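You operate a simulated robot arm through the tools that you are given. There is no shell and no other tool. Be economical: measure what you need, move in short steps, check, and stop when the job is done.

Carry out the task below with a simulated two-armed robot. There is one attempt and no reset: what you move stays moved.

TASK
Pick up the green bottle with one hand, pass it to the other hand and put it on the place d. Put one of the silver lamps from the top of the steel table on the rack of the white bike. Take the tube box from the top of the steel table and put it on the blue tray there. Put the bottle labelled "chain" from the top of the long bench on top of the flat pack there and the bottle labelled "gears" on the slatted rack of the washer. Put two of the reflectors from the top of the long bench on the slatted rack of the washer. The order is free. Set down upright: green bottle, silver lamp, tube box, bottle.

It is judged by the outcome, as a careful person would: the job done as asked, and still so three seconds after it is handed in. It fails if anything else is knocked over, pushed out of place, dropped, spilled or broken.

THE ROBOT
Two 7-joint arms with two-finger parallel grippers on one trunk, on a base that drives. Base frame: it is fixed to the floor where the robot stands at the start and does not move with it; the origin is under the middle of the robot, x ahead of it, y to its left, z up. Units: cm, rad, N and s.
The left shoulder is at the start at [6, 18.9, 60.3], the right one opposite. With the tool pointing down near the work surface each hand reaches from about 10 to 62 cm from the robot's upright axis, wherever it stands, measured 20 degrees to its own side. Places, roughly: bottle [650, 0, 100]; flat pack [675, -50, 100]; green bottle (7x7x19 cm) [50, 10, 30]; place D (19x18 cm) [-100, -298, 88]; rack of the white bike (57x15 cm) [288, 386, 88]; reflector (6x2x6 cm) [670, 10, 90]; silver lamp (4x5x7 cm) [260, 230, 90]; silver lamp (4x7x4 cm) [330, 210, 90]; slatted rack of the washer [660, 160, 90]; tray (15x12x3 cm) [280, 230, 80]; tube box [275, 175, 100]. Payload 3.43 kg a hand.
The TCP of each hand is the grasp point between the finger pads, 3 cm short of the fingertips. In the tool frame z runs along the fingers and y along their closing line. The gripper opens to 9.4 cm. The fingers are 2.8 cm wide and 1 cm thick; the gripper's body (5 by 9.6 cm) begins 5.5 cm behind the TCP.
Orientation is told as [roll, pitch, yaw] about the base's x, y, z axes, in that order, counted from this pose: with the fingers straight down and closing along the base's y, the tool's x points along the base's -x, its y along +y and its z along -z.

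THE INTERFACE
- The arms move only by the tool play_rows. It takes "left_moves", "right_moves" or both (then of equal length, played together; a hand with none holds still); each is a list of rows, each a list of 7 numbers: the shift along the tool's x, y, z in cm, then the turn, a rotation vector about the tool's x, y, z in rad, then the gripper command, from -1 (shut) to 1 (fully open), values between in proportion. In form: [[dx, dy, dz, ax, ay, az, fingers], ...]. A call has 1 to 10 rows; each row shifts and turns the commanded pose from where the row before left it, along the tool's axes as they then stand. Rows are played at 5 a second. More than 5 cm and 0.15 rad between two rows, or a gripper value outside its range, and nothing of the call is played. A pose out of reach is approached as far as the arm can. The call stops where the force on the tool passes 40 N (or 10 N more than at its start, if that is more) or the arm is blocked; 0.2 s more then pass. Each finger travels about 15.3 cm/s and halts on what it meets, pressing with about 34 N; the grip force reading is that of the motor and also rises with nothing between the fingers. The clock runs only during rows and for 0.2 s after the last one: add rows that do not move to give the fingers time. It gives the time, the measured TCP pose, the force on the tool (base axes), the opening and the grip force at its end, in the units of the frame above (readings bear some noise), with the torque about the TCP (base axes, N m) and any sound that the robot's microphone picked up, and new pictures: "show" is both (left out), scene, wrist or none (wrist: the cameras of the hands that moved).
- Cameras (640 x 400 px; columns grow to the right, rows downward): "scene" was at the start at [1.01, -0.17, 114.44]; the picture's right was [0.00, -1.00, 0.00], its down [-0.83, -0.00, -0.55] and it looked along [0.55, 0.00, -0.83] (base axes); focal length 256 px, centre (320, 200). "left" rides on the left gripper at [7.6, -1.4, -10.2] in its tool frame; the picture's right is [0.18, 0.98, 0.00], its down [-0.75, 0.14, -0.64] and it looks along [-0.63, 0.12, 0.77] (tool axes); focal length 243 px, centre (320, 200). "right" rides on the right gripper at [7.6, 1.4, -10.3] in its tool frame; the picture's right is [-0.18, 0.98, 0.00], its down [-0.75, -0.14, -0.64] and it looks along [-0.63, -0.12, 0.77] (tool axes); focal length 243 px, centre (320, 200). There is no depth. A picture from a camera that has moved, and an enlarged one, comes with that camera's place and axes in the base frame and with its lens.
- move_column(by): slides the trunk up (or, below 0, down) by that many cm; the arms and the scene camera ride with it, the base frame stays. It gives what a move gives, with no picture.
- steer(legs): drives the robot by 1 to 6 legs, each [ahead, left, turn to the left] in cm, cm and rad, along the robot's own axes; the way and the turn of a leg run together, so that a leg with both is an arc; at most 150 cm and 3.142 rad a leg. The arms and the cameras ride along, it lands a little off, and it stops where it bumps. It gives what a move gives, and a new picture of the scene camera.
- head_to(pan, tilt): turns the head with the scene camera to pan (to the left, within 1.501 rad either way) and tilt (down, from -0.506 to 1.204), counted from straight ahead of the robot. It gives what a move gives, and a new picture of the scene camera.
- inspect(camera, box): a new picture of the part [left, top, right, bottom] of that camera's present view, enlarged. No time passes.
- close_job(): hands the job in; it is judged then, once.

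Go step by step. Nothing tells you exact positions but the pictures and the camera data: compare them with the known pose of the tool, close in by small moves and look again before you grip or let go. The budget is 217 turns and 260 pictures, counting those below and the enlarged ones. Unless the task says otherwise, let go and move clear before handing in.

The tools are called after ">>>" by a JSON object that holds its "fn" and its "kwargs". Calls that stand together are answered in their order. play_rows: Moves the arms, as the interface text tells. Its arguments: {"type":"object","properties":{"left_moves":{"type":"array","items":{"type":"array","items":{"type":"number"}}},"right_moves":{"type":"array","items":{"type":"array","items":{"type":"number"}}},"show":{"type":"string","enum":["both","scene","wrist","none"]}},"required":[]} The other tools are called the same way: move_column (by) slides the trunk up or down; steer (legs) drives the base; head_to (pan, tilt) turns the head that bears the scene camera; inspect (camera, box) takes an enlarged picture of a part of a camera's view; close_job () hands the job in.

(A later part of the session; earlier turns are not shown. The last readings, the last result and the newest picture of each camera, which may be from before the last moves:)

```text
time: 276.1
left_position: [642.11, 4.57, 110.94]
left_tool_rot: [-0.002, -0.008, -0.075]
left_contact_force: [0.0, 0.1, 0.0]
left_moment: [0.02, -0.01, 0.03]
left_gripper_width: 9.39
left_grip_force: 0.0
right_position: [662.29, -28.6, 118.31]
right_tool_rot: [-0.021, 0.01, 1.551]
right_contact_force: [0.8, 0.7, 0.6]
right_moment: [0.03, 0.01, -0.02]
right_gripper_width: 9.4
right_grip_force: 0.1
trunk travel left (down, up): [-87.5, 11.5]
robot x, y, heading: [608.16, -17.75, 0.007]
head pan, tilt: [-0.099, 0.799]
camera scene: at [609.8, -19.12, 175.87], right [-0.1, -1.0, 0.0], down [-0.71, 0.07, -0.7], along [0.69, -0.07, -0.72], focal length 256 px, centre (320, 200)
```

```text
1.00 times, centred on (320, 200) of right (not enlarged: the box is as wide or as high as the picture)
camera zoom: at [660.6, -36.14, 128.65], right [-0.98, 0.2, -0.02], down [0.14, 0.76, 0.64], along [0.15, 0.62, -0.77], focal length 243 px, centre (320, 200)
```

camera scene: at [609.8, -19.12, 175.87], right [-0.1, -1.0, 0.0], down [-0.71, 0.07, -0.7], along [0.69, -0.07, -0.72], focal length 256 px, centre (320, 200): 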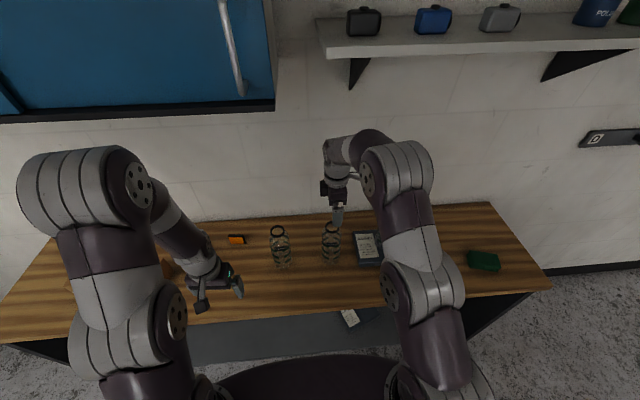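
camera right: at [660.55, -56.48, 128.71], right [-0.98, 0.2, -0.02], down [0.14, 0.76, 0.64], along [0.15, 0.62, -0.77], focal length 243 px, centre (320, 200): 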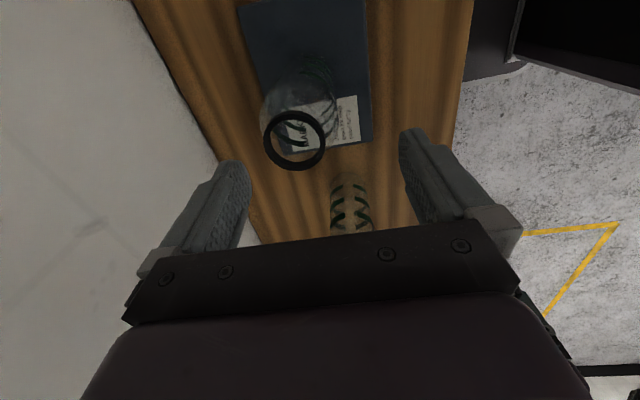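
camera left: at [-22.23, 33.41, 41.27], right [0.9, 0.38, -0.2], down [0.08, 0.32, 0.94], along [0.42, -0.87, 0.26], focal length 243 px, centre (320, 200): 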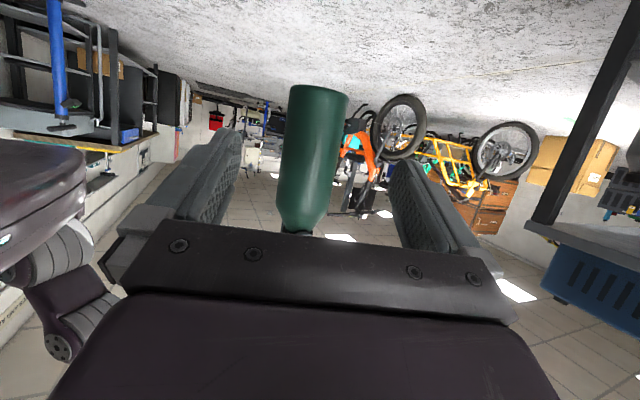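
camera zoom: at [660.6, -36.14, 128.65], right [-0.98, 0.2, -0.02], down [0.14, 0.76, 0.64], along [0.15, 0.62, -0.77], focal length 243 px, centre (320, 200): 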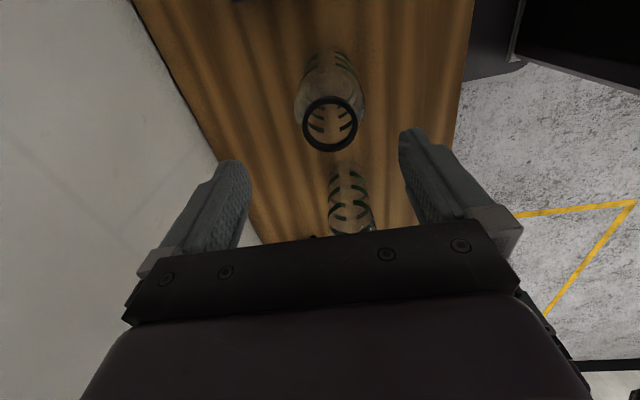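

>>> {"fn": "play_rows", "kwargs": {"right_moves": [[-0.6, 0.4, 0, 0, 0, 0, 1], [0, 0, 4, 0, 0, 0, 1], [0, 0, 3, 0, 0, 0, 1], [0, 0, 0, 0, 0, 0, 1]], "show": "wrist"}}

```text
time: 277.1
left_position: [642.14, 4.76, 110.96]
left_tool_rot: [-0.002, -0.009, -0.073]
left_contact_force: [-0.4, -0.1, -0.2]
left_moment: [-0.02, -0.04, 0.03]
left_gripper_width: 9.4
left_grip_force: 0.1
right_position: [661.82, -28.13, 111.23]
right_tool_rot: [-0.023, 0.012, 1.551]
right_contact_force: [-0.6, 0.5, 0.8]
right_moment: [0.02, -0.05, -0.02]
right_gripper_width: 9.42
right_grip_force: 0.1
trunk travel left (down, up): [-87.5, 11.5]
robot x, y, heading: [607.77, -18.03, 0.004]
head pan, tilt: [-0.099, 0.799]
camera right: at [660.1, -35.61, 121.52], right [-0.98, 0.2, -0.02], down [0.14, 0.76, 0.64], along [0.15, 0.62, -0.77], focal length 243 px, centre (320, 200)
```

right: 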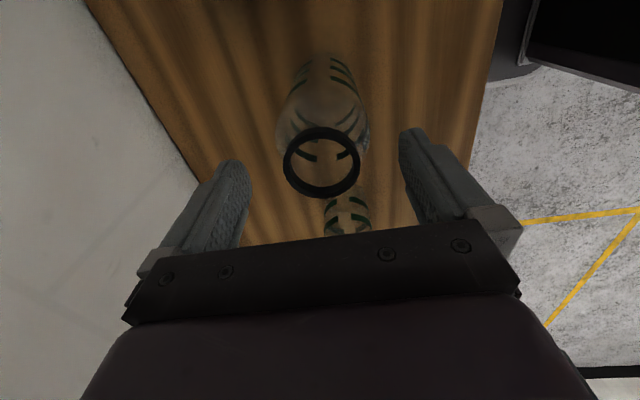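

Centred. I descend, close and lift.

>>> {"fn": "play_rows", "kwargs": {"right_moves": [[0, 0, 2.5, 0, 0, 0, 1], [0, 0, 2.5, 0, 0, 0, 1], [0, 0, 2.3, 0, 0, 0, 1], [0, 0, 0, 0, 0, 0, 1], [0, 0, 0, 0, 0, 0, -1], [0, 0, 0, 0, 0, 0, -1], [0, 0, 0, 0, 0, 0, -1], [0, 0, -2.5, 0, 0, 0, -1], [0, 0, -3, 0, 0, 0, -1], [0, 0, -2.5, 0, 0, 0, -1]], "show": "both"}}

```text
time: 279.3
left_position: [642.24, 4.76, 110.88]
left_tool_rot: [-0.001, -0.009, -0.072]
left_contact_force: [0.4, 0.1, -0.9]
left_moment: [0.04, -0.02, 0.0]
left_gripper_width: 9.43
left_grip_force: 0.0
right_position: [661.97, -28.04, 111.92]
right_tool_rot: [-0.021, 0.012, 1.55]
right_contact_force: [-0.1, -0.1, -0.5]
right_moment: [0.03, 0.0, 0.05]
right_gripper_width: 6.84
right_grip_force: 33.9
trunk travel left (down, up): [-87.5, 11.5]
robot x, y, heading: [607.46, -17.94, 0.005]
head pan, tilt: [-0.099, 0.799]
camera scene: at [609.75, -18.89, 175.87], right [-0.1, -1.0, 0.0], down [-0.71, 0.07, -0.7], along [0.69, -0.07, -0.72], focal length 256 px, centre (320, 200)
camera right: at [660.15, -35.55, 122.35], right [-0.98, 0.2, -0.02], down [0.14, 0.76, 0.64], along [0.15, 0.62, -0.77], focal length 243 px, centre (320, 200)
```

scene: 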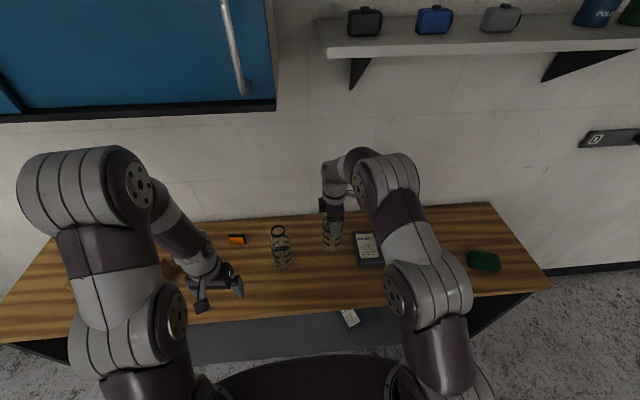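
right: 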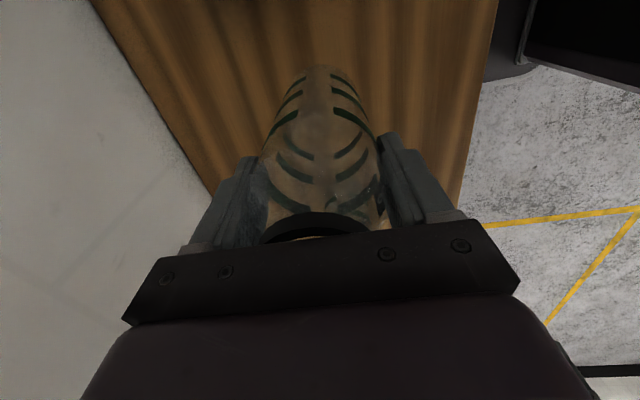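

Held. I back off and carry it over to the washer's slatted rack.

>>> {"fn": "steer", "kwargs": {"legs": [[-22, 0, -0.005], [0, 90, 0], [0, 88, 0]]}}

>>> {"fn": "head_to", "kwargs": {"pan": -0.1, "tilt": 0.85}}

>>> {"fn": "inspect", "kwargs": {"camera": "right", "box": [0, 0, 640, 400]}}

```text
time: 289.6
left_position: [620.42, 183.08, 110.87]
left_tool_rot: [-0.002, -0.009, -0.068]
left_contact_force: [-0.4, -0.1, -0.6]
left_moment: [-0.02, 0.0, 0.01]
left_gripper_width: 9.41
left_grip_force: 0.1
right_position: [640.33, 150.7, 111.9]
right_tool_rot: [-0.02, 0.013, 1.555]
right_contact_force: [0.7, 0.1, -0.5]
right_moment: [0.0, -0.02, 0.05]
right_gripper_width: 6.83
right_grip_force: 33.4
trunk travel left (down, up): [-87.5, 11.5]
robot x, y, heading: [585.88, 160.71, 0.009]
head pan, tilt: [-0.099, 0.799]
camera scene: at [588.15, 159.48, 175.87], right [-0.09, -1.0, 0.0], down [-0.71, 0.07, -0.7], along [0.69, -0.06, -0.72], focal length 256 px, centre (320, 200)
```

scene: 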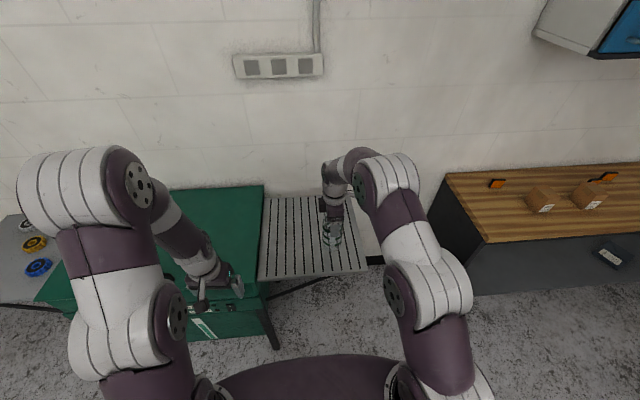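

```text
time: 290.2
left_position: [620.47, 183.31, 110.8]
left_tool_rot: [-0.002, -0.008, -0.069]
left_contact_force: [0.0, -0.3, -0.2]
left_moment: [0.0, -0.04, -0.01]
left_gripper_width: 9.38
left_grip_force: 0.0
right_position: [640.26, 150.72, 112.03]
right_tool_rot: [-0.021, 0.011, 1.555]
right_contact_force: [0.8, 0.4, -0.2]
right_moment: [0.03, 0.01, 0.0]
right_gripper_width: 6.84
right_grip_force: 33.7
trunk travel left (down, up): [-87.5, 11.5]
robot x, y, heading: [585.68, 160.61, 0.004]
head pan, tilt: [-0.099, 0.85]
camera scene: at [587.9, 159.58, 175.47], right [-0.09, -1.0, 0.0], down [-0.75, 0.07, -0.66], along [0.66, -0.06, -0.75], focal length 256 px, centre (320, 200)
```

scene: 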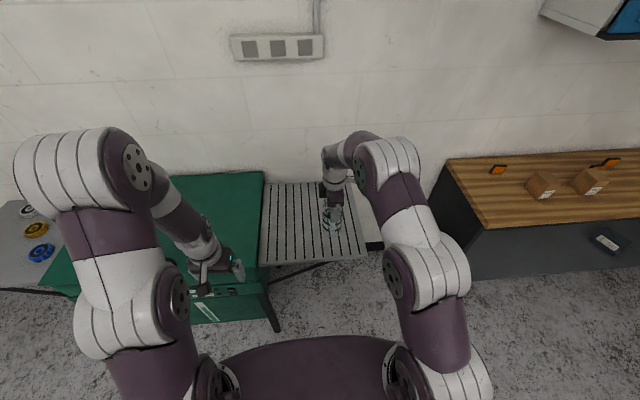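

```text
1.00 times, centred on (320, 200) of right (not enlarged: the box is as wide or as high as the picture)
camera zoom: at [638.63, 143.13, 122.32], right [-0.98, 0.2, -0.02], down [0.14, 0.76, 0.64], along [0.14, 0.62, -0.77], focal length 243 px, centre (320, 200)
```

zoom: 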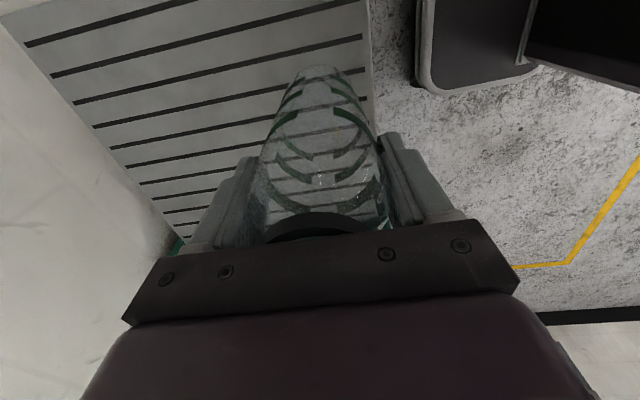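

The rack is at x 635–672, y 138–178. I drive 10 cm forward and lower the bottle.

>>> {"fn": "steer", "kwargs": {"legs": [[10, 0, 0]]}}

>>> {"fn": "play_rows", "kwargs": {"right_moves": [[0, 0, 2.5, 0, 0, 0, -1], [0, 0, 2.5, 0, 0, 0, -1], [0, 0, 1.5, 0, 0, 0, -1]], "show": "both"}}

```text
time: 291.4
left_position: [630.2, 183.31, 110.96]
left_tool_rot: [-0.001, -0.007, -0.068]
left_contact_force: [0.3, 1.1, 0.1]
left_moment: [-0.01, -0.02, 0.03]
left_gripper_width: 9.37
left_grip_force: 0.1
right_position: [650.32, 150.63, 111.93]
right_tool_rot: [-0.023, 0.012, 1.555]
right_contact_force: [0.9, -0.3, -0.6]
right_moment: [-0.01, -0.01, 0.01]
right_gripper_width: 6.87
right_grip_force: 33.6
trunk travel left (down, up): [-87.5, 11.5]
robot x, y, heading: [596.16, 160.68, 0.007]
head pan, tilt: [-0.099, 0.85]
camera scene: at [597.72, 159.65, 175.47], right [-0.09, -1.0, 0.0], down [-0.75, 0.07, -0.66], along [0.66, -0.06, -0.75], focal length 256 px, centre (320, 200)
```

scene: 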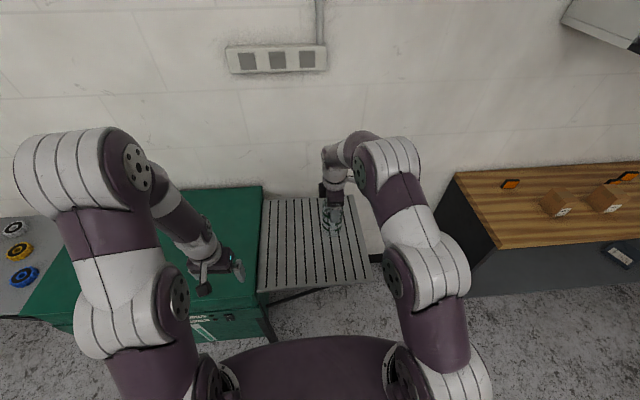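

```text
time: 292.2
left_position: [630.51, 183.38, 110.85]
left_tool_rot: [-0.001, -0.007, -0.069]
left_contact_force: [0.2, -0.5, 0.7]
left_moment: [0.0, -0.01, 0.0]
left_gripper_width: 9.37
left_grip_force: 0.1
right_position: [650.58, 150.63, 105.68]
right_tool_rot: [-0.021, 0.012, 1.555]
right_contact_force: [0.2, 0.5, 0.1]
right_moment: [-0.02, 0.02, 0.06]
right_gripper_width: 6.83
right_grip_force: 33.5
trunk travel left (down, up): [-87.5, 11.5]
robot x, y, heading: [596.41, 160.73, 0.01]
head pan, tilt: [-0.099, 0.85]
camera scene: at [598.04, 159.65, 175.47], right [-0.09, -1.0, 0.0], down [-0.75, 0.07, -0.66], along [0.66, -0.06, -0.75], focal length 256 px, centre (320, 200)
camera right: at [648.78, 143.15, 115.88], right [-0.98, 0.2, -0.02], down [0.14, 0.76, 0.64], along [0.14, 0.62, -0.77], focal length 243 px, centre (320, 200)
```

scene: 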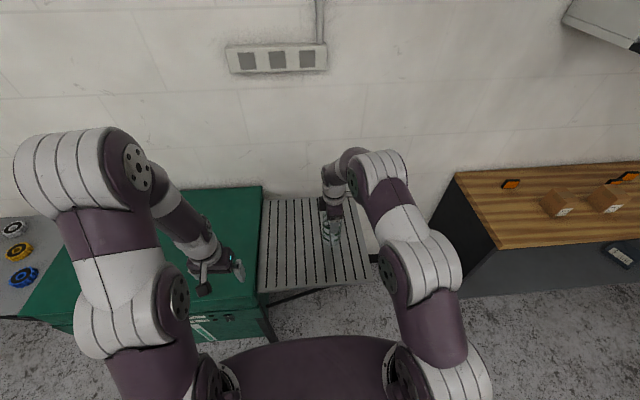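
right: 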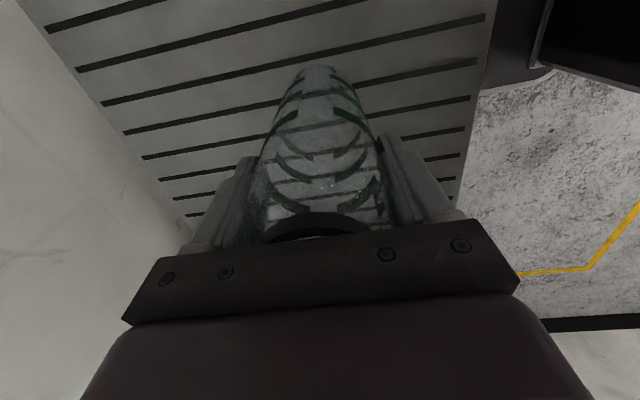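

>>> {"fn": "play_rows", "kwargs": {"right_moves": [[0, 0, 0.5, 0, 0, 0, -1], [0, 0, 0.4, 0, 0, 0, -1], [0, 0, 0.3, 0, 0, 0, -1]], "show": "none"}}

```text
time: 293.0
left_position: [630.33, 183.43, 110.88]
left_tool_rot: [-0.002, -0.009, -0.067]
left_contact_force: [0.0, 0.1, 0.0]
left_moment: [0.0, 0.03, 0.01]
left_gripper_width: 9.4
left_grip_force: 0.0
right_position: [650.32, 150.56, 104.34]
right_tool_rot: [-0.022, 0.011, 1.555]
right_contact_force: [-0.7, 0.6, -0.6]
right_moment: [0.02, -0.01, 0.02]
right_gripper_width: 6.85
right_grip_force: 33.8
trunk travel left (down, up): [-87.5, 11.5]
robot x, y, heading: [595.93, 160.31, 0.009]
head pan, tilt: [-0.099, 0.85]
```

>>> {"fn": "play_rows", "kwargs": {"right_moves": [[0, 0, 0.4, 0, 0, 0, -1], [0, 0, 0.3, 0, 0, 0, -1], [0, 0, 0.3, 0, 0, 0, -1]], "show": "none"}}

```text
time: 293.8
left_position: [630.42, 183.37, 110.91]
left_tool_rot: [-0.002, -0.007, -0.069]
left_contact_force: [0.2, -0.1, 0.0]
left_moment: [0.0, 0.01, -0.02]
left_gripper_width: 9.38
left_grip_force: 0.0
right_position: [650.62, 150.61, 103.31]
right_tool_rot: [-0.018, 0.012, 1.556]
right_contact_force: [0.2, 0.2, -1.8]
right_moment: [0.0, 0.04, 0.0]
right_gripper_width: 6.84
right_grip_force: 33.8
trunk travel left (down, up): [-87.5, 11.5]
robot x, y, heading: [595.62, 160.33, 0.01]
head pan, tilt: [-0.099, 0.85]
```

>>> {"fn": "play_rows", "kwargs": {"right_moves": [[0, 0, 0.3, 0, 0, 0, -1], [0, 0, 0.3, 0, 0, 0, -1], [0, 0, 0.3, 0, 0, 0, -1]], "show": "wrist"}}

```text
time: 294.6
left_position: [630.44, 183.52, 110.89]
left_tool_rot: [-0.003, -0.009, -0.069]
left_contact_force: [-0.6, -0.1, -0.4]
left_moment: [-0.01, 0.02, 0.0]
left_gripper_width: 9.41
left_grip_force: 0.1
right_position: [650.56, 150.54, 102.51]
right_tool_rot: [-0.02, 0.011, 1.556]
right_contact_force: [-0.7, 0.3, -0.7]
right_moment: [0.03, 0.0, 0.01]
right_gripper_width: 6.87
right_grip_force: 33.6
trunk travel left (down, up): [-87.5, 11.5]
robot x, y, heading: [595.92, 160.6, 0.013]
head pan, tilt: [-0.099, 0.85]
camera right: at [648.79, 143.08, 112.73], right [-0.98, 0.2, -0.02], down [0.14, 0.76, 0.64], along [0.14, 0.62, -0.77], focal length 243 px, centre (320, 200)
```

right: 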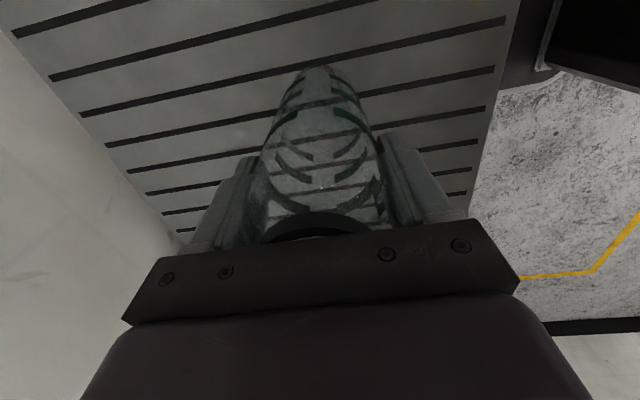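

>>> {"fn": "play_rows", "kwargs": {"right_moves": [[0, 0, 0.4, 0, 0, 0, -1], [0, 0, 0.3, 0, 0, 0, -1], [0, 0, 0.3, 0, 0, 0, -1], [0, 0, 0.3, 0, 0, 0, -1]], "show": "none"}}

```text
time: 295.4
left_position: [630.18, 183.41, 111.0]
left_tool_rot: [-0.003, -0.009, -0.068]
left_contact_force: [0.9, 0.1, 0.8]
left_moment: [-0.02, -0.04, 0.02]
left_gripper_width: 9.41
left_grip_force: 0.0
right_position: [650.72, 150.63, 102.0]
right_tool_rot: [-0.03, 0.012, 1.556]
right_contact_force: [-7.6, -0.2, 21.9]
right_moment: [0.17, 1.75, 0.06]
right_gripper_width: 6.85
right_grip_force: 33.8
trunk travel left (down, up): [-87.5, 11.5]
robot x, y, heading: [595.87, 161.02, 0.012]
head pan, tilt: [-0.099, 0.85]
stopped in row 4 (right hand): the force on the tool passed its limit at 44 N (the readings are from after the stop); the commanded pose is now the measured one
```

Contact. I relieve and release.

>>> {"fn": "play_rows", "kwargs": {"right_moves": [[0, 0, -0.25, 0, 0, 0, -1], [0, 0, 0, 0, 0, 0, -1], [0, 0, 0, 0, 0, 0, 0.7], [0, 0, 0, 0, 0, 0, 1], [0, 0, 0, 0, 0, 0, 1], [0, 0, -3, 0, 0, 0, 1], [0, 0, -4, 0, 0, 0, 1], [0, 0, -4, 0, 0, 0, 1]], "show": "both"}}

```text
time: 297.2
left_position: [630.35, 183.25, 110.89]
left_tool_rot: [0.0, -0.009, -0.069]
left_contact_force: [-0.1, -1.0, 0.2]
left_moment: [0.02, 0.03, 0.01]
left_gripper_width: 9.41
left_grip_force: 0.0
right_position: [650.44, 150.68, 112.86]
right_tool_rot: [-0.028, 0.012, 1.555]
right_contact_force: [-0.2, 0.0, 0.0]
right_moment: [-0.02, -0.01, -0.04]
right_gripper_width: 9.42
right_grip_force: 0.1
trunk travel left (down, up): [-87.5, 11.5]
robot x, y, heading: [596.26, 160.64, 0.009]
head pan, tilt: [-0.099, 0.85]
camera scene: at [597.77, 159.65, 175.46], right [-0.09, -1.0, 0.0], down [-0.75, 0.07, -0.66], along [0.66, -0.06, -0.75], focal length 256 px, centre (320, 200)
camera right: at [648.6, 143.12, 123.24], right [-0.98, 0.2, -0.03], down [0.14, 0.76, 0.64], along [0.15, 0.62, -0.77], focal length 243 px, centre (320, 200)
```

scene: 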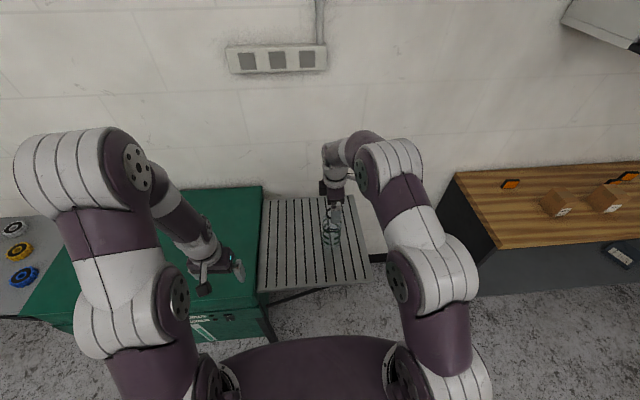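
right: 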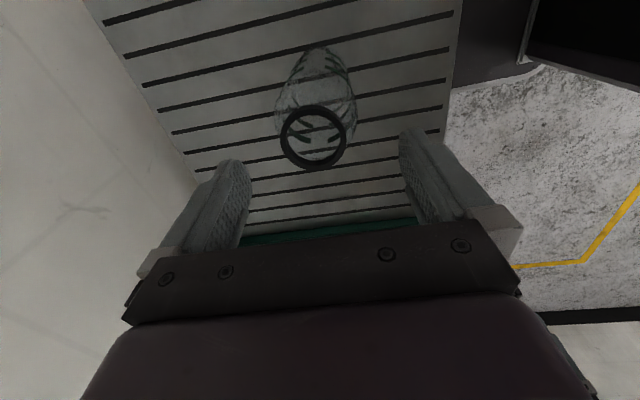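

"GEARS" stands on the rack. Now reflectors: I go back to the bench for the one near (669, 20).

>>> {"fn": "steer", "kwargs": {"legs": [[-15, 0, -0.009], [0, -130, 0], [20, 0, 0]]}}

>>> {"fn": "head_to", "kwargs": {"pan": 0, "tilt": 0.85}}

>>> {"fn": "inspect", "kwargs": {"camera": "right", "box": [0, 0, 640, 400]}}

```text
time: 305.9
left_position: [634.54, 51.79, 110.93]
left_tool_rot: [-0.001, -0.01, -0.074]
left_contact_force: [0.1, 0.5, 0.7]
left_moment: [-0.03, -0.03, -0.03]
left_gripper_width: 9.42
left_grip_force: 0.0
right_position: [654.57, 18.95, 112.9]
right_tool_rot: [-0.031, 0.011, 1.551]
right_contact_force: [-0.2, -0.3, -1.1]
right_moment: [0.02, -0.02, -0.03]
right_gripper_width: 9.41
right_grip_force: 0.0
trunk travel left (down, up): [-87.5, 11.5]
robot x, y, heading: [600.35, 29.05, 0.005]
head pan, tilt: [-0.099, 0.85]
camera scene: at [601.84, 28.2, 175.48], right [-0.1, -1.0, 0.0], down [-0.75, 0.07, -0.66], along [0.66, -0.06, -0.75], focal length 256 px, centre (320, 200)
```

scene: 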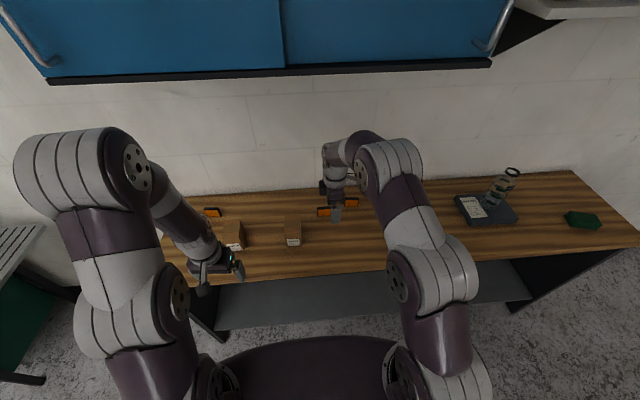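

```text
time: 306.6
left_position: [634.72, 51.77, 110.88]
left_tool_rot: [-0.003, -0.007, -0.073]
left_contact_force: [0.7, -0.5, -0.9]
left_moment: [0.04, 0.0, -0.01]
left_gripper_width: 9.41
left_grip_force: 0.2
right_position: [654.75, 18.76, 112.9]
right_tool_rot: [-0.029, 0.011, 1.55]
right_contact_force: [0.5, 1.3, 0.1]
right_moment: [-0.01, 0.0, 0.01]
right_gripper_width: 9.39
right_grip_force: 0.1
trunk travel left (down, up): [-87.5, 11.5]
robot x, y, heading: [600.22, 28.86, -0.003]
head pan, tilt: [0.0, 0.85]
camera scene: at [602.24, 28.97, 175.47], right [0.0, -1.0, 0.0], down [-0.75, 0.0, -0.66], along [0.66, 0.0, -0.75], focal length 256 px, centre (320, 200)
```

scene: 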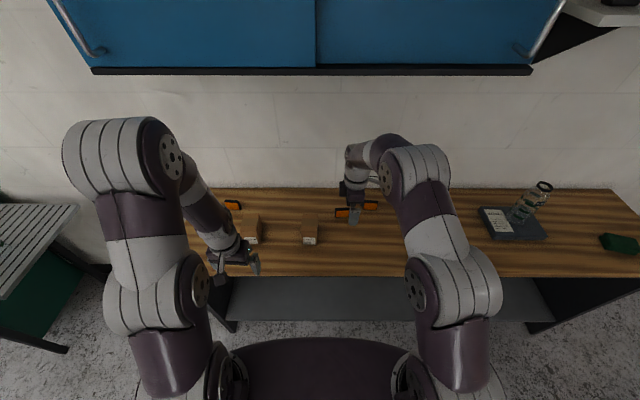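

```text
1.00 times, centred on (320, 200) of right (not enlarged: the box is as wide or as high as the picture)
camera zoom: at [652.9, 11.4, 123.19], right [-0.98, 0.2, -0.03], down [0.14, 0.76, 0.64], along [0.15, 0.62, -0.77], focal length 243 px, centre (320, 200)
```

zoom: 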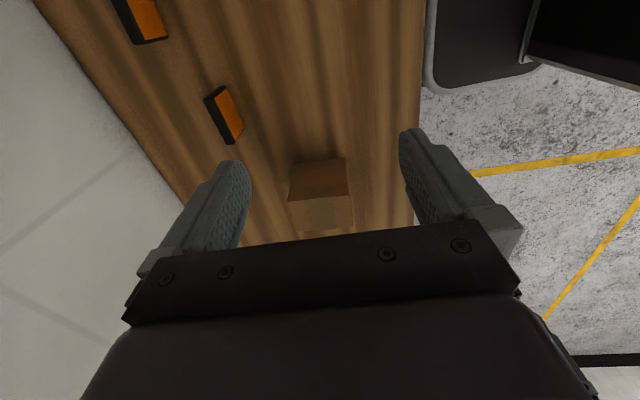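

R1 stands at (668.2, 20.1) aligned with y, about 1.5–2 cm thick. I move 12 cm closer and align above it.

>>> {"fn": "steer", "kwargs": {"legs": [[12, 0, 0]]}}

>>> {"fn": "play_rows", "kwargs": {"right_moves": [[-1.2, -1.4, 2, 0, 0, 0, 0.4], [0, 0, 4, 0, 0, 0, 0.4], [0, 0, 4, 0, 0, 0, 0.4], [0, 0, 0, 0, 0, 0, 0.4]], "show": "both"}}

```text
time: 307.9
left_position: [646.84, 51.75, 110.9]
left_tool_rot: [-0.001, -0.008, -0.076]
left_contact_force: [0.4, -0.4, -0.5]
left_moment: [0.02, -0.01, -0.01]
left_gripper_width: 9.4
left_grip_force: 0.1
right_position: [666.87, 18.81, 112.95]
right_tool_rot: [-0.031, 0.011, 1.548]
right_contact_force: [0.0, -0.8, 0.1]
right_moment: [0.0, 0.03, 0.01]
right_gripper_width: 9.39
right_grip_force: 0.2
trunk travel left (down, up): [-87.5, 11.5]
robot x, y, heading: [612.52, 29.32, 0.002]
head pan, tilt: [0.0, 0.85]
camera scene: at [614.24, 28.99, 175.47], right [0.0, -1.0, 0.0], down [-0.75, 0.0, -0.66], along [0.66, 0.0, -0.75], focal length 256 px, centre (320, 200)
```

scene: 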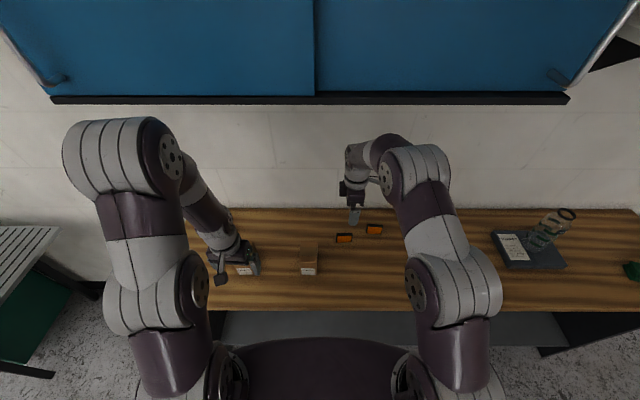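

```text
time: 308.9
left_position: [647.01, 51.64, 110.93]
left_tool_rot: [-0.002, -0.01, -0.074]
left_contact_force: [-0.2, 0.4, -0.1]
left_moment: [0.0, -0.02, 0.01]
left_gripper_width: 9.39
left_grip_force: 0.0
right_position: [668.46, 19.69, 103.0]
right_tool_rot: [-0.029, 0.011, 1.546]
right_contact_force: [0.0, -0.4, 0.1]
right_moment: [-0.02, -0.01, -0.01]
right_gripper_width: 6.58
right_grip_force: 0.1
trunk travel left (down, up): [-87.5, 11.5]
robot x, y, heading: [612.42, 29.31, -0.001]
head pan, tilt: [0.0, 0.85]
camera scene: at [614.28, 29.03, 175.47], right [0.0, -1.0, 0.0], down [-0.75, 0.0, -0.66], along [0.66, 0.0, -0.75], focal length 256 px, centre (320, 200)
camera right: at [666.62, 12.2, 113.26], right [-0.98, 0.21, -0.03], down [0.14, 0.76, 0.64], along [0.16, 0.62, -0.77], focal length 243 px, centre (320, 200)
```

scene: 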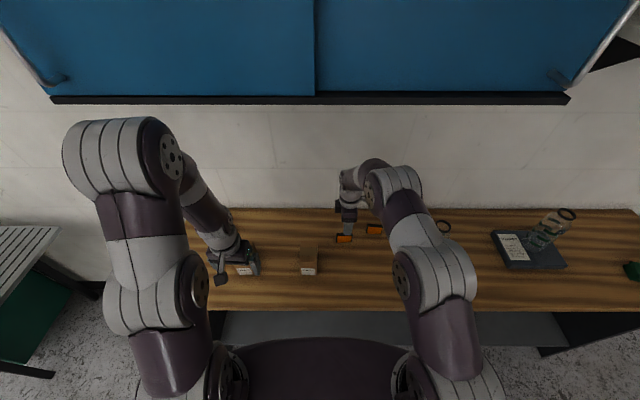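
right: 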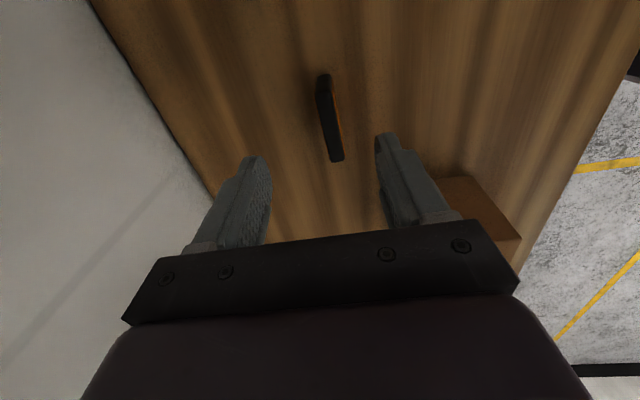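

Aligned. I lower to z≈93 and grip.

>>> {"fn": "play_rows", "kwargs": {"right_moves": [[0, 0, 3.5, 0, 0, 0, 0.4], [0, 0, 3.5, 0, 0, 0, 0.4], [0, 0, 2.8, 0, 0, 0, 0.4], [0, 0, 0, 0, 0, 0, 0.4], [0, 0, 0, 0, 0, 0, -1], [0, 0, 0, 0, 0, 0, -1], [0, 0, 0, 0, 0, 0, -1], [0, 0, -4, 0, 0, 0, -1], [0, 0, -4, 0, 0, 0, -1]], "show": "both"}}

```text
time: 310.9
left_position: [646.96, 51.85, 110.9]
left_tool_rot: [-0.002, -0.007, -0.072]
left_contact_force: [0.8, 0.8, -0.7]
left_moment: [0.01, -0.06, 0.02]
left_gripper_width: 9.38
left_grip_force: 0.1
right_position: [668.52, 19.95, 101.44]
right_tool_rot: [-0.03, 0.011, 1.548]
right_contact_force: [0.1, -0.4, 1.1]
right_moment: [0.0, -0.03, 0.03]
right_gripper_width: 1.64
right_grip_force: 33.4
trunk travel left (down, up): [-87.5, 11.5]
robot x, y, heading: [612.75, 28.95, 0.002]
head pan, tilt: [0.0, 0.85]
camera scene: at [614.26, 29.0, 175.46], right [0.0, -1.0, 0.0], down [-0.75, 0.0, -0.66], along [0.66, 0.0, -0.75], focal length 256 px, centre (320, 200)
camera right: at [666.75, 12.44, 111.69], right [-0.98, 0.21, -0.03], down [0.14, 0.76, 0.64], along [0.15, 0.62, -0.77], focal length 243 px, centre (320, 200)
```

scene: 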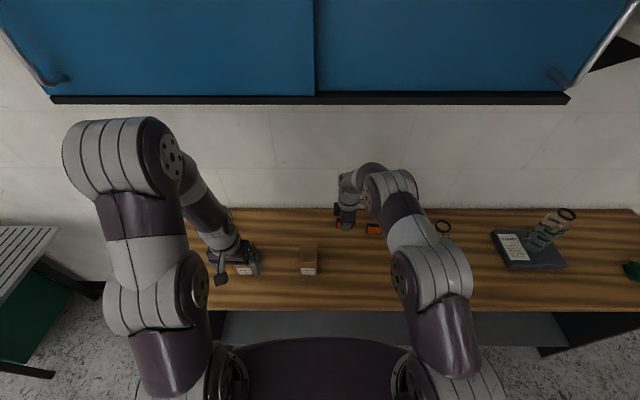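
right: 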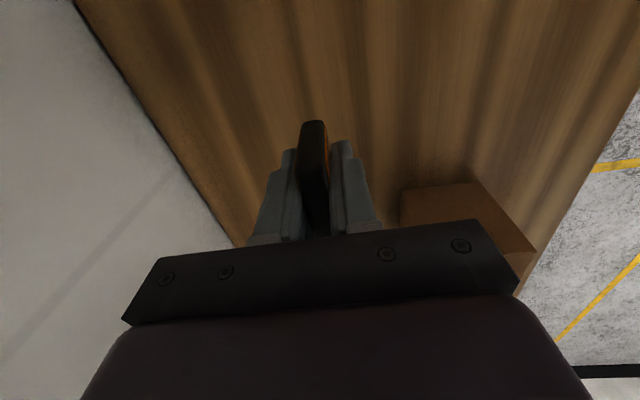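

R1 is held. I raise it and carry it to the rack at about (651, 166).

>>> {"fn": "play_rows", "kwargs": {"right_moves": [[0, 1, -4, 0, 0, 0, -1], [0, 1, -3.5, 0, 0, 0, -1]], "show": "none"}}

>>> {"fn": "steer", "kwargs": {"legs": [[-30, 0, 0], [0, 146, 0], [14, 0, 0]]}}

```text
time: 311.5
left_position: [646.84, 51.82, 110.84]
left_tool_rot: [0.0, -0.011, -0.074]
left_contact_force: [-0.1, 0.4, 0.4]
left_moment: [0.0, 0.03, -0.02]
left_gripper_width: 9.41
left_grip_force: 0.0
right_position: [666.46, 19.96, 108.53]
right_tool_rot: [-0.029, 0.01, 1.549]
right_contact_force: [1.2, -0.4, -0.7]
right_moment: [-0.01, -0.02, 0.02]
right_gripper_width: 1.63
right_grip_force: 34.2
trunk travel left (down, up): [-87.5, 11.5]
robot x, y, heading: [612.67, 29.05, 0.0]
head pan, tilt: [0.0, 0.85]
```

```text
time: 321.3
left_position: [628.96, 197.73, 111.02]
left_tool_rot: [-0.001, -0.012, -0.055]
left_contact_force: [-0.6, 0.0, -0.1]
left_moment: [0.02, 0.0, 0.03]
left_gripper_width: 9.42
left_grip_force: 0.0
right_position: [649.05, 166.43, 108.63]
right_tool_rot: [-0.032, 0.012, 1.566]
right_contact_force: [0.3, 0.2, -0.1]
right_moment: [-0.03, 0.0, -0.02]
right_gripper_width: 1.63
right_grip_force: 33.6
trunk travel left (down, up): [-87.5, 11.5]
robot x, y, heading: [595.11, 174.49, 0.017]
head pan, tilt: [0.0, 0.85]
camera scene: at [596.65, 174.45, 175.48], right [0.02, -1.0, 0.0], down [-0.75, -0.01, -0.66], along [0.66, 0.01, -0.75], focal length 256 px, centre (320, 200)
```

scene: 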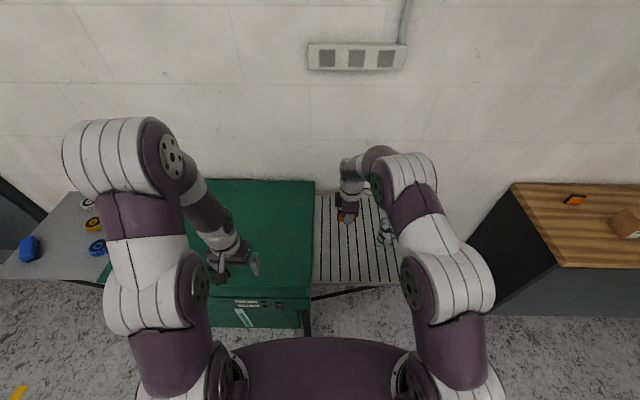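

>>> {"fn": "play_rows", "kwargs": {"right_moves": [[0, 0, 4.5, 0, 0, 0, -1], [0, 0, 4.5, 0, 0, 0, -1], [0, 0, 4.5, 0, 0, 0, -1], [0, 0, 2, 0, 0, 0, -1], [0, 0, 0.5, 0, 0, 0, -1], [0, 0, 0, 0, 0, 0, -1]], "show": "wrist"}}

```text
time: 322.7
left_position: [628.99, 197.71, 110.85]
left_tool_rot: [-0.003, -0.007, -0.056]
left_contact_force: [-0.3, 0.2, 0.2]
left_moment: [-0.01, 0.0, 0.0]
left_gripper_width: 9.42
left_grip_force: 0.0
right_position: [649.83, 166.28, 92.46]
right_tool_rot: [-0.03, 0.011, 1.566]
right_contact_force: [0.1, 0.3, -0.4]
right_moment: [-0.02, -0.01, -0.04]
right_gripper_width: 1.64
right_grip_force: 34.3
trunk travel left (down, up): [-87.5, 11.5]
robot x, y, heading: [595.31, 174.09, 0.016]
head pan, tilt: [0.0, 0.85]
camera right: at [648.02, 158.61, 102.77], right [-0.98, 0.19, -0.03], down [0.13, 0.76, 0.64], along [0.14, 0.62, -0.77], focal length 243 px, centre (320, 200)
```

right: 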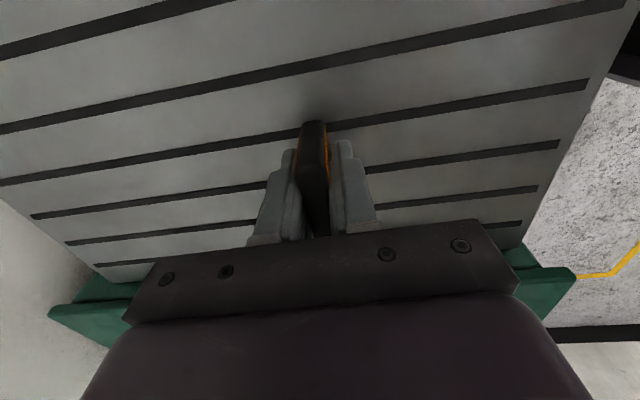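

>>> {"fn": "play_rows", "kwargs": {"right_moves": [[0, 0, 0.4, 0, 0, 0, -1], [0, 0, 0.3, 0, 0, 0, -1], [0, 0, 0.3, 0, 0, 0, -1]], "show": "none"}}

```text
time: 323.5
left_position: [629.08, 197.74, 111.03]
left_tool_rot: [-0.001, -0.008, -0.056]
left_contact_force: [-0.1, -0.2, -0.1]
left_moment: [0.01, 0.01, 0.0]
left_gripper_width: 9.42
left_grip_force: 0.2
right_position: [649.79, 166.18, 91.5]
right_tool_rot: [-0.034, 0.011, 1.567]
right_contact_force: [0.1, 0.5, 7.6]
right_moment: [0.05, 0.04, -0.01]
right_gripper_width: 1.62
right_grip_force: 33.6
trunk travel left (down, up): [-87.5, 11.5]
robot x, y, heading: [595.17, 174.44, 0.018]
head pan, tilt: [0.0, 0.85]
```

Contact. I release and rise.

>>> {"fn": "play_rows", "kwargs": {"right_moves": [[0, 0, 0, 0, 0, 0, -0.4], [0, 0, 0, 0, 0, 0, 0], [0, 0, 0, 0, 0, 0, 0.2], [0, 0, -3, 0, 0, 0, 0.2], [0, 0, -4, 0, 0, 0, 0.2], [0, 0, -4.5, 0, 0, 0, 0.2], [0, 0, -4.5, 0, 0, 0, 0.4], [0, 0, -2, 0, 0, 0, 0.4]], "show": "both"}}

```text
time: 325.3
left_position: [629.18, 197.89, 110.74]
left_tool_rot: [-0.001, -0.01, -0.057]
left_contact_force: [0.5, -0.2, -0.5]
left_moment: [0.02, -0.01, -0.03]
left_gripper_width: 9.42
left_grip_force: 0.0
right_position: [649.3, 166.44, 109.41]
right_tool_rot: [-0.029, 0.01, 1.567]
right_contact_force: [-0.9, 0.1, 0.3]
right_moment: [-0.01, -0.03, 0.0]
right_gripper_width: 6.62
right_grip_force: 0.1
trunk travel left (down, up): [-87.5, 11.5]
robot x, y, heading: [595.37, 174.29, 0.024]
head pan, tilt: [0.0, 0.85]
camera scene: at [596.9, 174.47, 175.47], right [0.02, -1.0, 0.0], down [-0.75, -0.01, -0.66], along [0.66, 0.01, -0.75], focal length 256 px, centre (320, 200)
camera right: at [647.47, 158.83, 119.74], right [-0.98, 0.19, -0.03], down [0.13, 0.76, 0.64], along [0.14, 0.62, -0.77], focal length 243 px, centre (320, 200)
```

scene: 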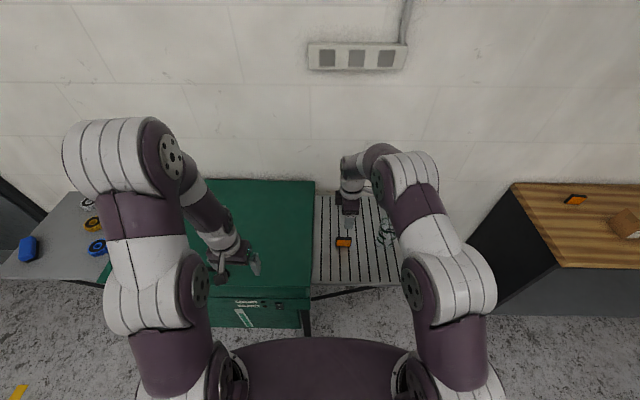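
right: 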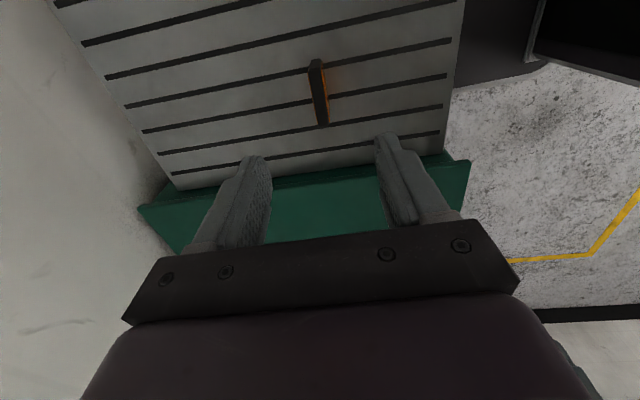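

R1 stands on the rack. Next is the reflector at (672.6, 65).

>>> {"fn": "steer", "kwargs": {"legs": [[-15, 0, -0.02], [0, -95, 0], [25, 0, 0]]}}

>>> {"fn": "inspect", "kwargs": {"camera": "right", "box": [0, 0, 640, 400]}}

```text
time: 332.6
left_position: [639.8, 102.91, 110.95]
left_tool_rot: [-0.001, -0.009, -0.081]
left_contact_force: [0.4, 0.1, -1.2]
left_moment: [0.03, 0.02, 0.02]
left_gripper_width: 9.38
left_grip_force: 0.1
right_position: [659.3, 70.78, 109.44]
right_tool_rot: [-0.031, 0.01, 1.543]
right_contact_force: [0.8, 0.3, -1.4]
right_moment: [0.01, 0.02, -0.01]
right_gripper_width: 6.59
right_grip_force: 0.0
trunk travel left (down, up): [-87.5, 11.5]
robot x, y, heading: [605.64, 80.27, -0.006]
head pan, tilt: [0.0, 0.85]
camera scene: at [607.04, 80.29, 175.47], right [0.0, -1.0, 0.0], down [-0.75, 0.0, -0.66], along [0.66, 0.0, -0.75], focal length 256 px, centre (320, 200)
```

scene: 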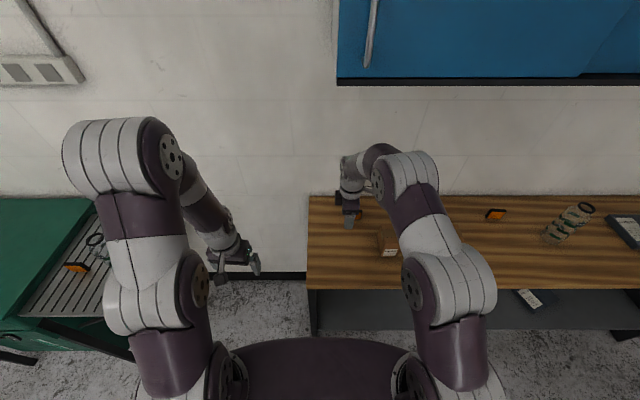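

```text
1.00 times, centred on (320, 200) of right (not enlarged: the box is as wide or as high as the picture)
camera zoom: at [657.29, 63.44, 119.78], right [-0.98, 0.21, -0.03], down [0.14, 0.76, 0.64], along [0.16, 0.62, -0.77], focal length 243 px, centre (320, 200)
```

zoom: 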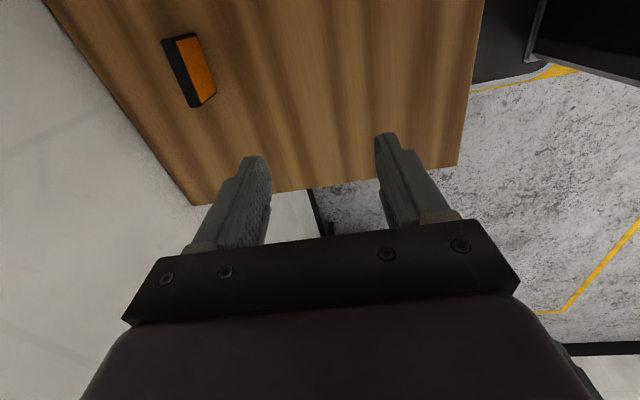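

R3 is at (672.3, 66.1), turned slightly. I move closer, align yaw and lower partway.

>>> {"fn": "steer", "kwargs": {"legs": [[8.5, -4.5, 0]]}}

>>> {"fn": "play_rows", "kwargs": {"right_moves": [[0, 0, 3.5, 0, 0, 0.13, 0.4], [0.6, -4.4, 1.5, 0, 0, 0, 0.4], [0, 0, 2.5, 0, 0, 0, 0.4], [0, 0, 0, 0, 0, 0, 0.4]], "show": "wrist"}}

```text
time: 333.7
left_position: [648.32, 98.58, 110.92]
left_tool_rot: [-0.001, -0.009, -0.078]
left_contact_force: [-0.3, 0.5, 0.9]
left_moment: [0.03, -0.03, 0.01]
left_gripper_width: 9.42
left_grip_force: 0.0
right_position: [667.71, 66.82, 109.65]
right_tool_rot: [-0.031, 0.011, 1.545]
right_contact_force: [0.8, 0.1, 0.2]
right_moment: [-0.01, 0.01, 0.03]
right_gripper_width: 6.59
right_grip_force: 0.1
trunk travel left (down, up): [-87.5, 11.5]
robot x, y, heading: [613.53, 75.94, -0.007]
head pan, tilt: [0.0, 0.85]
camera scene: at [615.55, 75.91, 175.48], right [0.0, -1.0, 0.0], down [-0.75, 0.0, -0.66], along [0.66, 0.0, -0.75], focal length 256 px, centre (320, 200)
```

scene: 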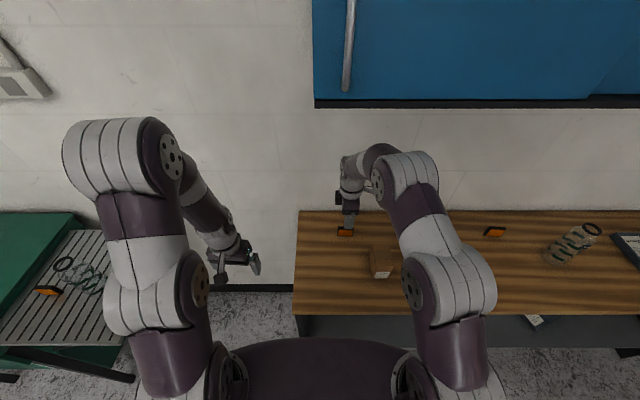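

```text
time: 334.7
left_position: [648.24, 98.51, 111.03]
left_tool_rot: [-0.001, -0.012, -0.078]
left_contact_force: [0.3, -0.9, -0.4]
left_moment: [0.01, 0.01, 0.02]
left_gripper_width: 9.39
left_grip_force: 0.1
right_position: [672.23, 65.49, 102.08]
right_tool_rot: [-0.032, 0.007, 1.415]
right_contact_force: [-0.4, 0.5, -0.3]
right_moment: [-0.02, -0.06, -0.01]
right_gripper_width: 6.58
right_grip_force: 0.0
trunk travel left (down, up): [-87.5, 11.5]
robot x, y, heading: [613.7, 75.79, -0.001]
head pan, tilt: [0.0, 0.85]
camera right: at [669.36, 58.18, 112.32], right [-0.94, 0.33, -0.03], down [0.24, 0.73, 0.64], along [0.24, 0.6, -0.77], focal length 243 px, centre (320, 200)
```

right: 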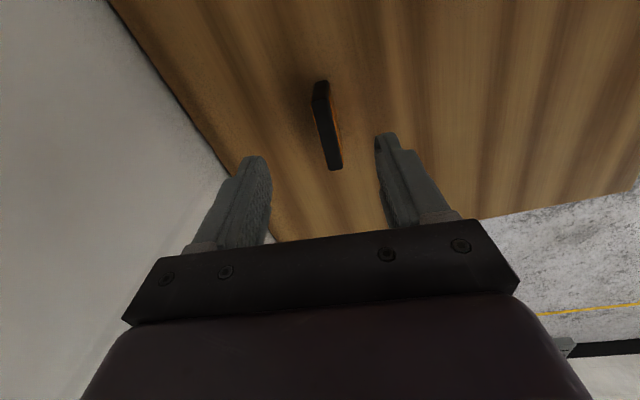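

Aligned, and reach is fine. I lower, grip and lift.

>>> {"fn": "play_rows", "kwargs": {"right_moves": [[0, 0, 3.2, 0, 0, 0, 0.4], [0, 0, 3.2, 0, 0, 0, 0.4], [0, 0, 2.4, 0, 0, 0, 0.4], [0, 0, 0, 0, 0, 0, 0.4], [0, 0, 0, 0, 0, 0, -1], [0, 0, 0, 0, 0, 0, -1], [0, 0, 0, 0, 0, 0, -1], [0, 0, -4, 0, 0, 0, -1], [0, 0.5, -4, 0, 0, 0, -1], [0, 3, -3, 0, 0, 0, -1]], "show": "wrist"}}

```text
time: 336.9
left_position: [648.21, 98.54, 110.97]
left_tool_rot: [-0.002, -0.009, -0.078]
left_contact_force: [-0.2, -0.6, -0.3]
left_moment: [0.03, -0.02, -0.01]
left_gripper_width: 9.38
left_grip_force: 0.1
right_position: [668.71, 65.94, 104.38]
right_tool_rot: [-0.033, 0.006, 1.415]
right_contact_force: [-0.4, 1.0, -0.3]
right_moment: [0.02, -0.01, 0.01]
right_gripper_width: 1.61
right_grip_force: 34.0
trunk travel left (down, up): [-87.5, 11.5]
robot x, y, heading: [613.69, 76.12, -0.002]
head pan, tilt: [0.0, 0.85]
camera right: at [665.79, 58.61, 114.54], right [-0.94, 0.33, -0.03], down [0.24, 0.73, 0.64], along [0.24, 0.6, -0.77], focal length 243 px, centre (320, 200)
```

right: 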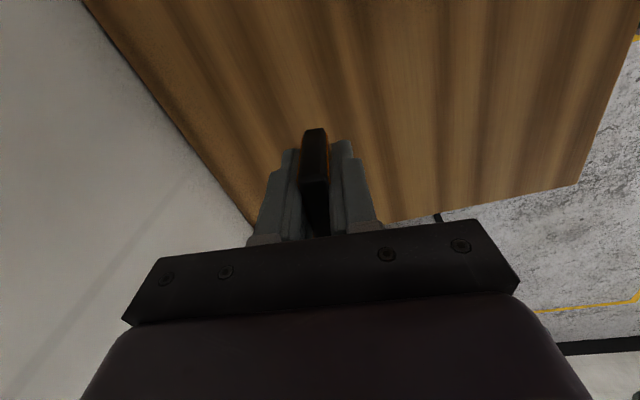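

Held. I carry it to the rack behind the first reflector.

>>> {"fn": "steer", "kwargs": {"legs": [[-30, 0, 0], [0, 101, 0], [22, 0, 0]]}}

```text
time: 345.1
left_position: [641.47, 199.48, 110.91]
left_tool_rot: [-0.002, -0.009, -0.088]
left_contact_force: [0.7, 0.0, 0.0]
left_moment: [-0.03, 0.0, 0.03]
left_gripper_width: 9.39
left_grip_force: 0.1
right_position: [661.6, 166.66, 104.09]
right_tool_rot: [-0.032, 0.007, 1.405]
right_contact_force: [0.0, -0.8, 0.2]
right_moment: [0.01, -0.04, 0.0]
right_gripper_width: 1.62
right_grip_force: 34.3
trunk travel left (down, up): [-87.5, 11.5]
robot x, y, heading: [606.66, 177.22, -0.012]
head pan, tilt: [0.0, 0.85]
camera scene: at [608.54, 177.19, 175.47], right [-0.01, -1.0, 0.0], down [-0.75, 0.01, -0.66], along [0.66, -0.01, -0.75], focal length 256 px, centre (320, 200)
```

scene: 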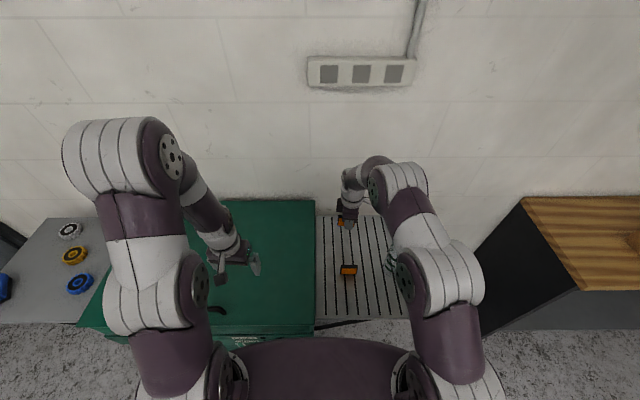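

>>> {"fn": "play_rows", "kwargs": {"right_moves": [[0, 0, 4.5, 0, 0, 0, -1], [0, 0, 4.5, 0, 0, 0, -1], [0, 0, 2.5, 0, 0, 0, -1], [0, 0, 0.4, 0, 0, 0, -1], [0, 0, 0, 0, 0, 0, -1]], "show": "wrist"}}

```text
time: 346.3
left_position: [641.54, 199.55, 110.85]
left_tool_rot: [-0.003, -0.01, -0.087]
left_contact_force: [0.8, 0.0, -0.1]
left_moment: [0.01, -0.02, 0.02]
left_gripper_width: 9.38
left_grip_force: 0.0
right_position: [662.14, 166.61, 92.34]
right_tool_rot: [-0.031, 0.007, 1.404]
right_contact_force: [-0.2, 0.5, -1.2]
right_moment: [-0.02, 0.02, -0.01]
right_gripper_width: 1.65
right_grip_force: 34.3
trunk travel left (down, up): [-87.5, 11.5]
robot x, y, heading: [607.09, 177.58, -0.006]
head pan, tilt: [0.0, 0.85]
camera right: at [659.21, 159.39, 102.5], right [-0.94, 0.34, -0.03], down [0.24, 0.73, 0.64], along [0.24, 0.59, -0.77], focal length 243 px, centre (320, 200)
```

right: 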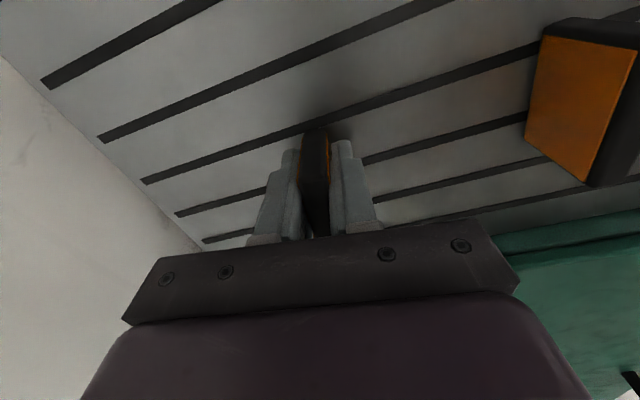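

>>> {"fn": "play_rows", "kwargs": {"right_moves": [[0, 0, 0.4, 0, 0, 0, -1], [0, 0, 0.3, 0, 0, 0, -1], [0, 0, 0.2, 0, 0, 0, -1]], "show": "none"}}

```text
time: 347.1
left_position: [641.35, 199.41, 110.95]
left_tool_rot: [-0.003, -0.013, -0.088]
left_contact_force: [-0.4, -1.0, 1.3]
left_moment: [-0.02, -0.02, 0.02]
left_gripper_width: 9.42
left_grip_force: 0.0
right_position: [662.09, 166.41, 91.67]
right_tool_rot: [-0.036, 0.006, 1.405]
right_contact_force: [0.0, -1.4, 20.3]
right_moment: [0.11, 0.1, 0.0]
right_gripper_width: 1.61
right_grip_force: 34.2
trunk travel left (down, up): [-87.5, 11.5]
robot x, y, heading: [607.13, 177.56, -0.015]
head pan, tilt: [0.0, 0.85]
```

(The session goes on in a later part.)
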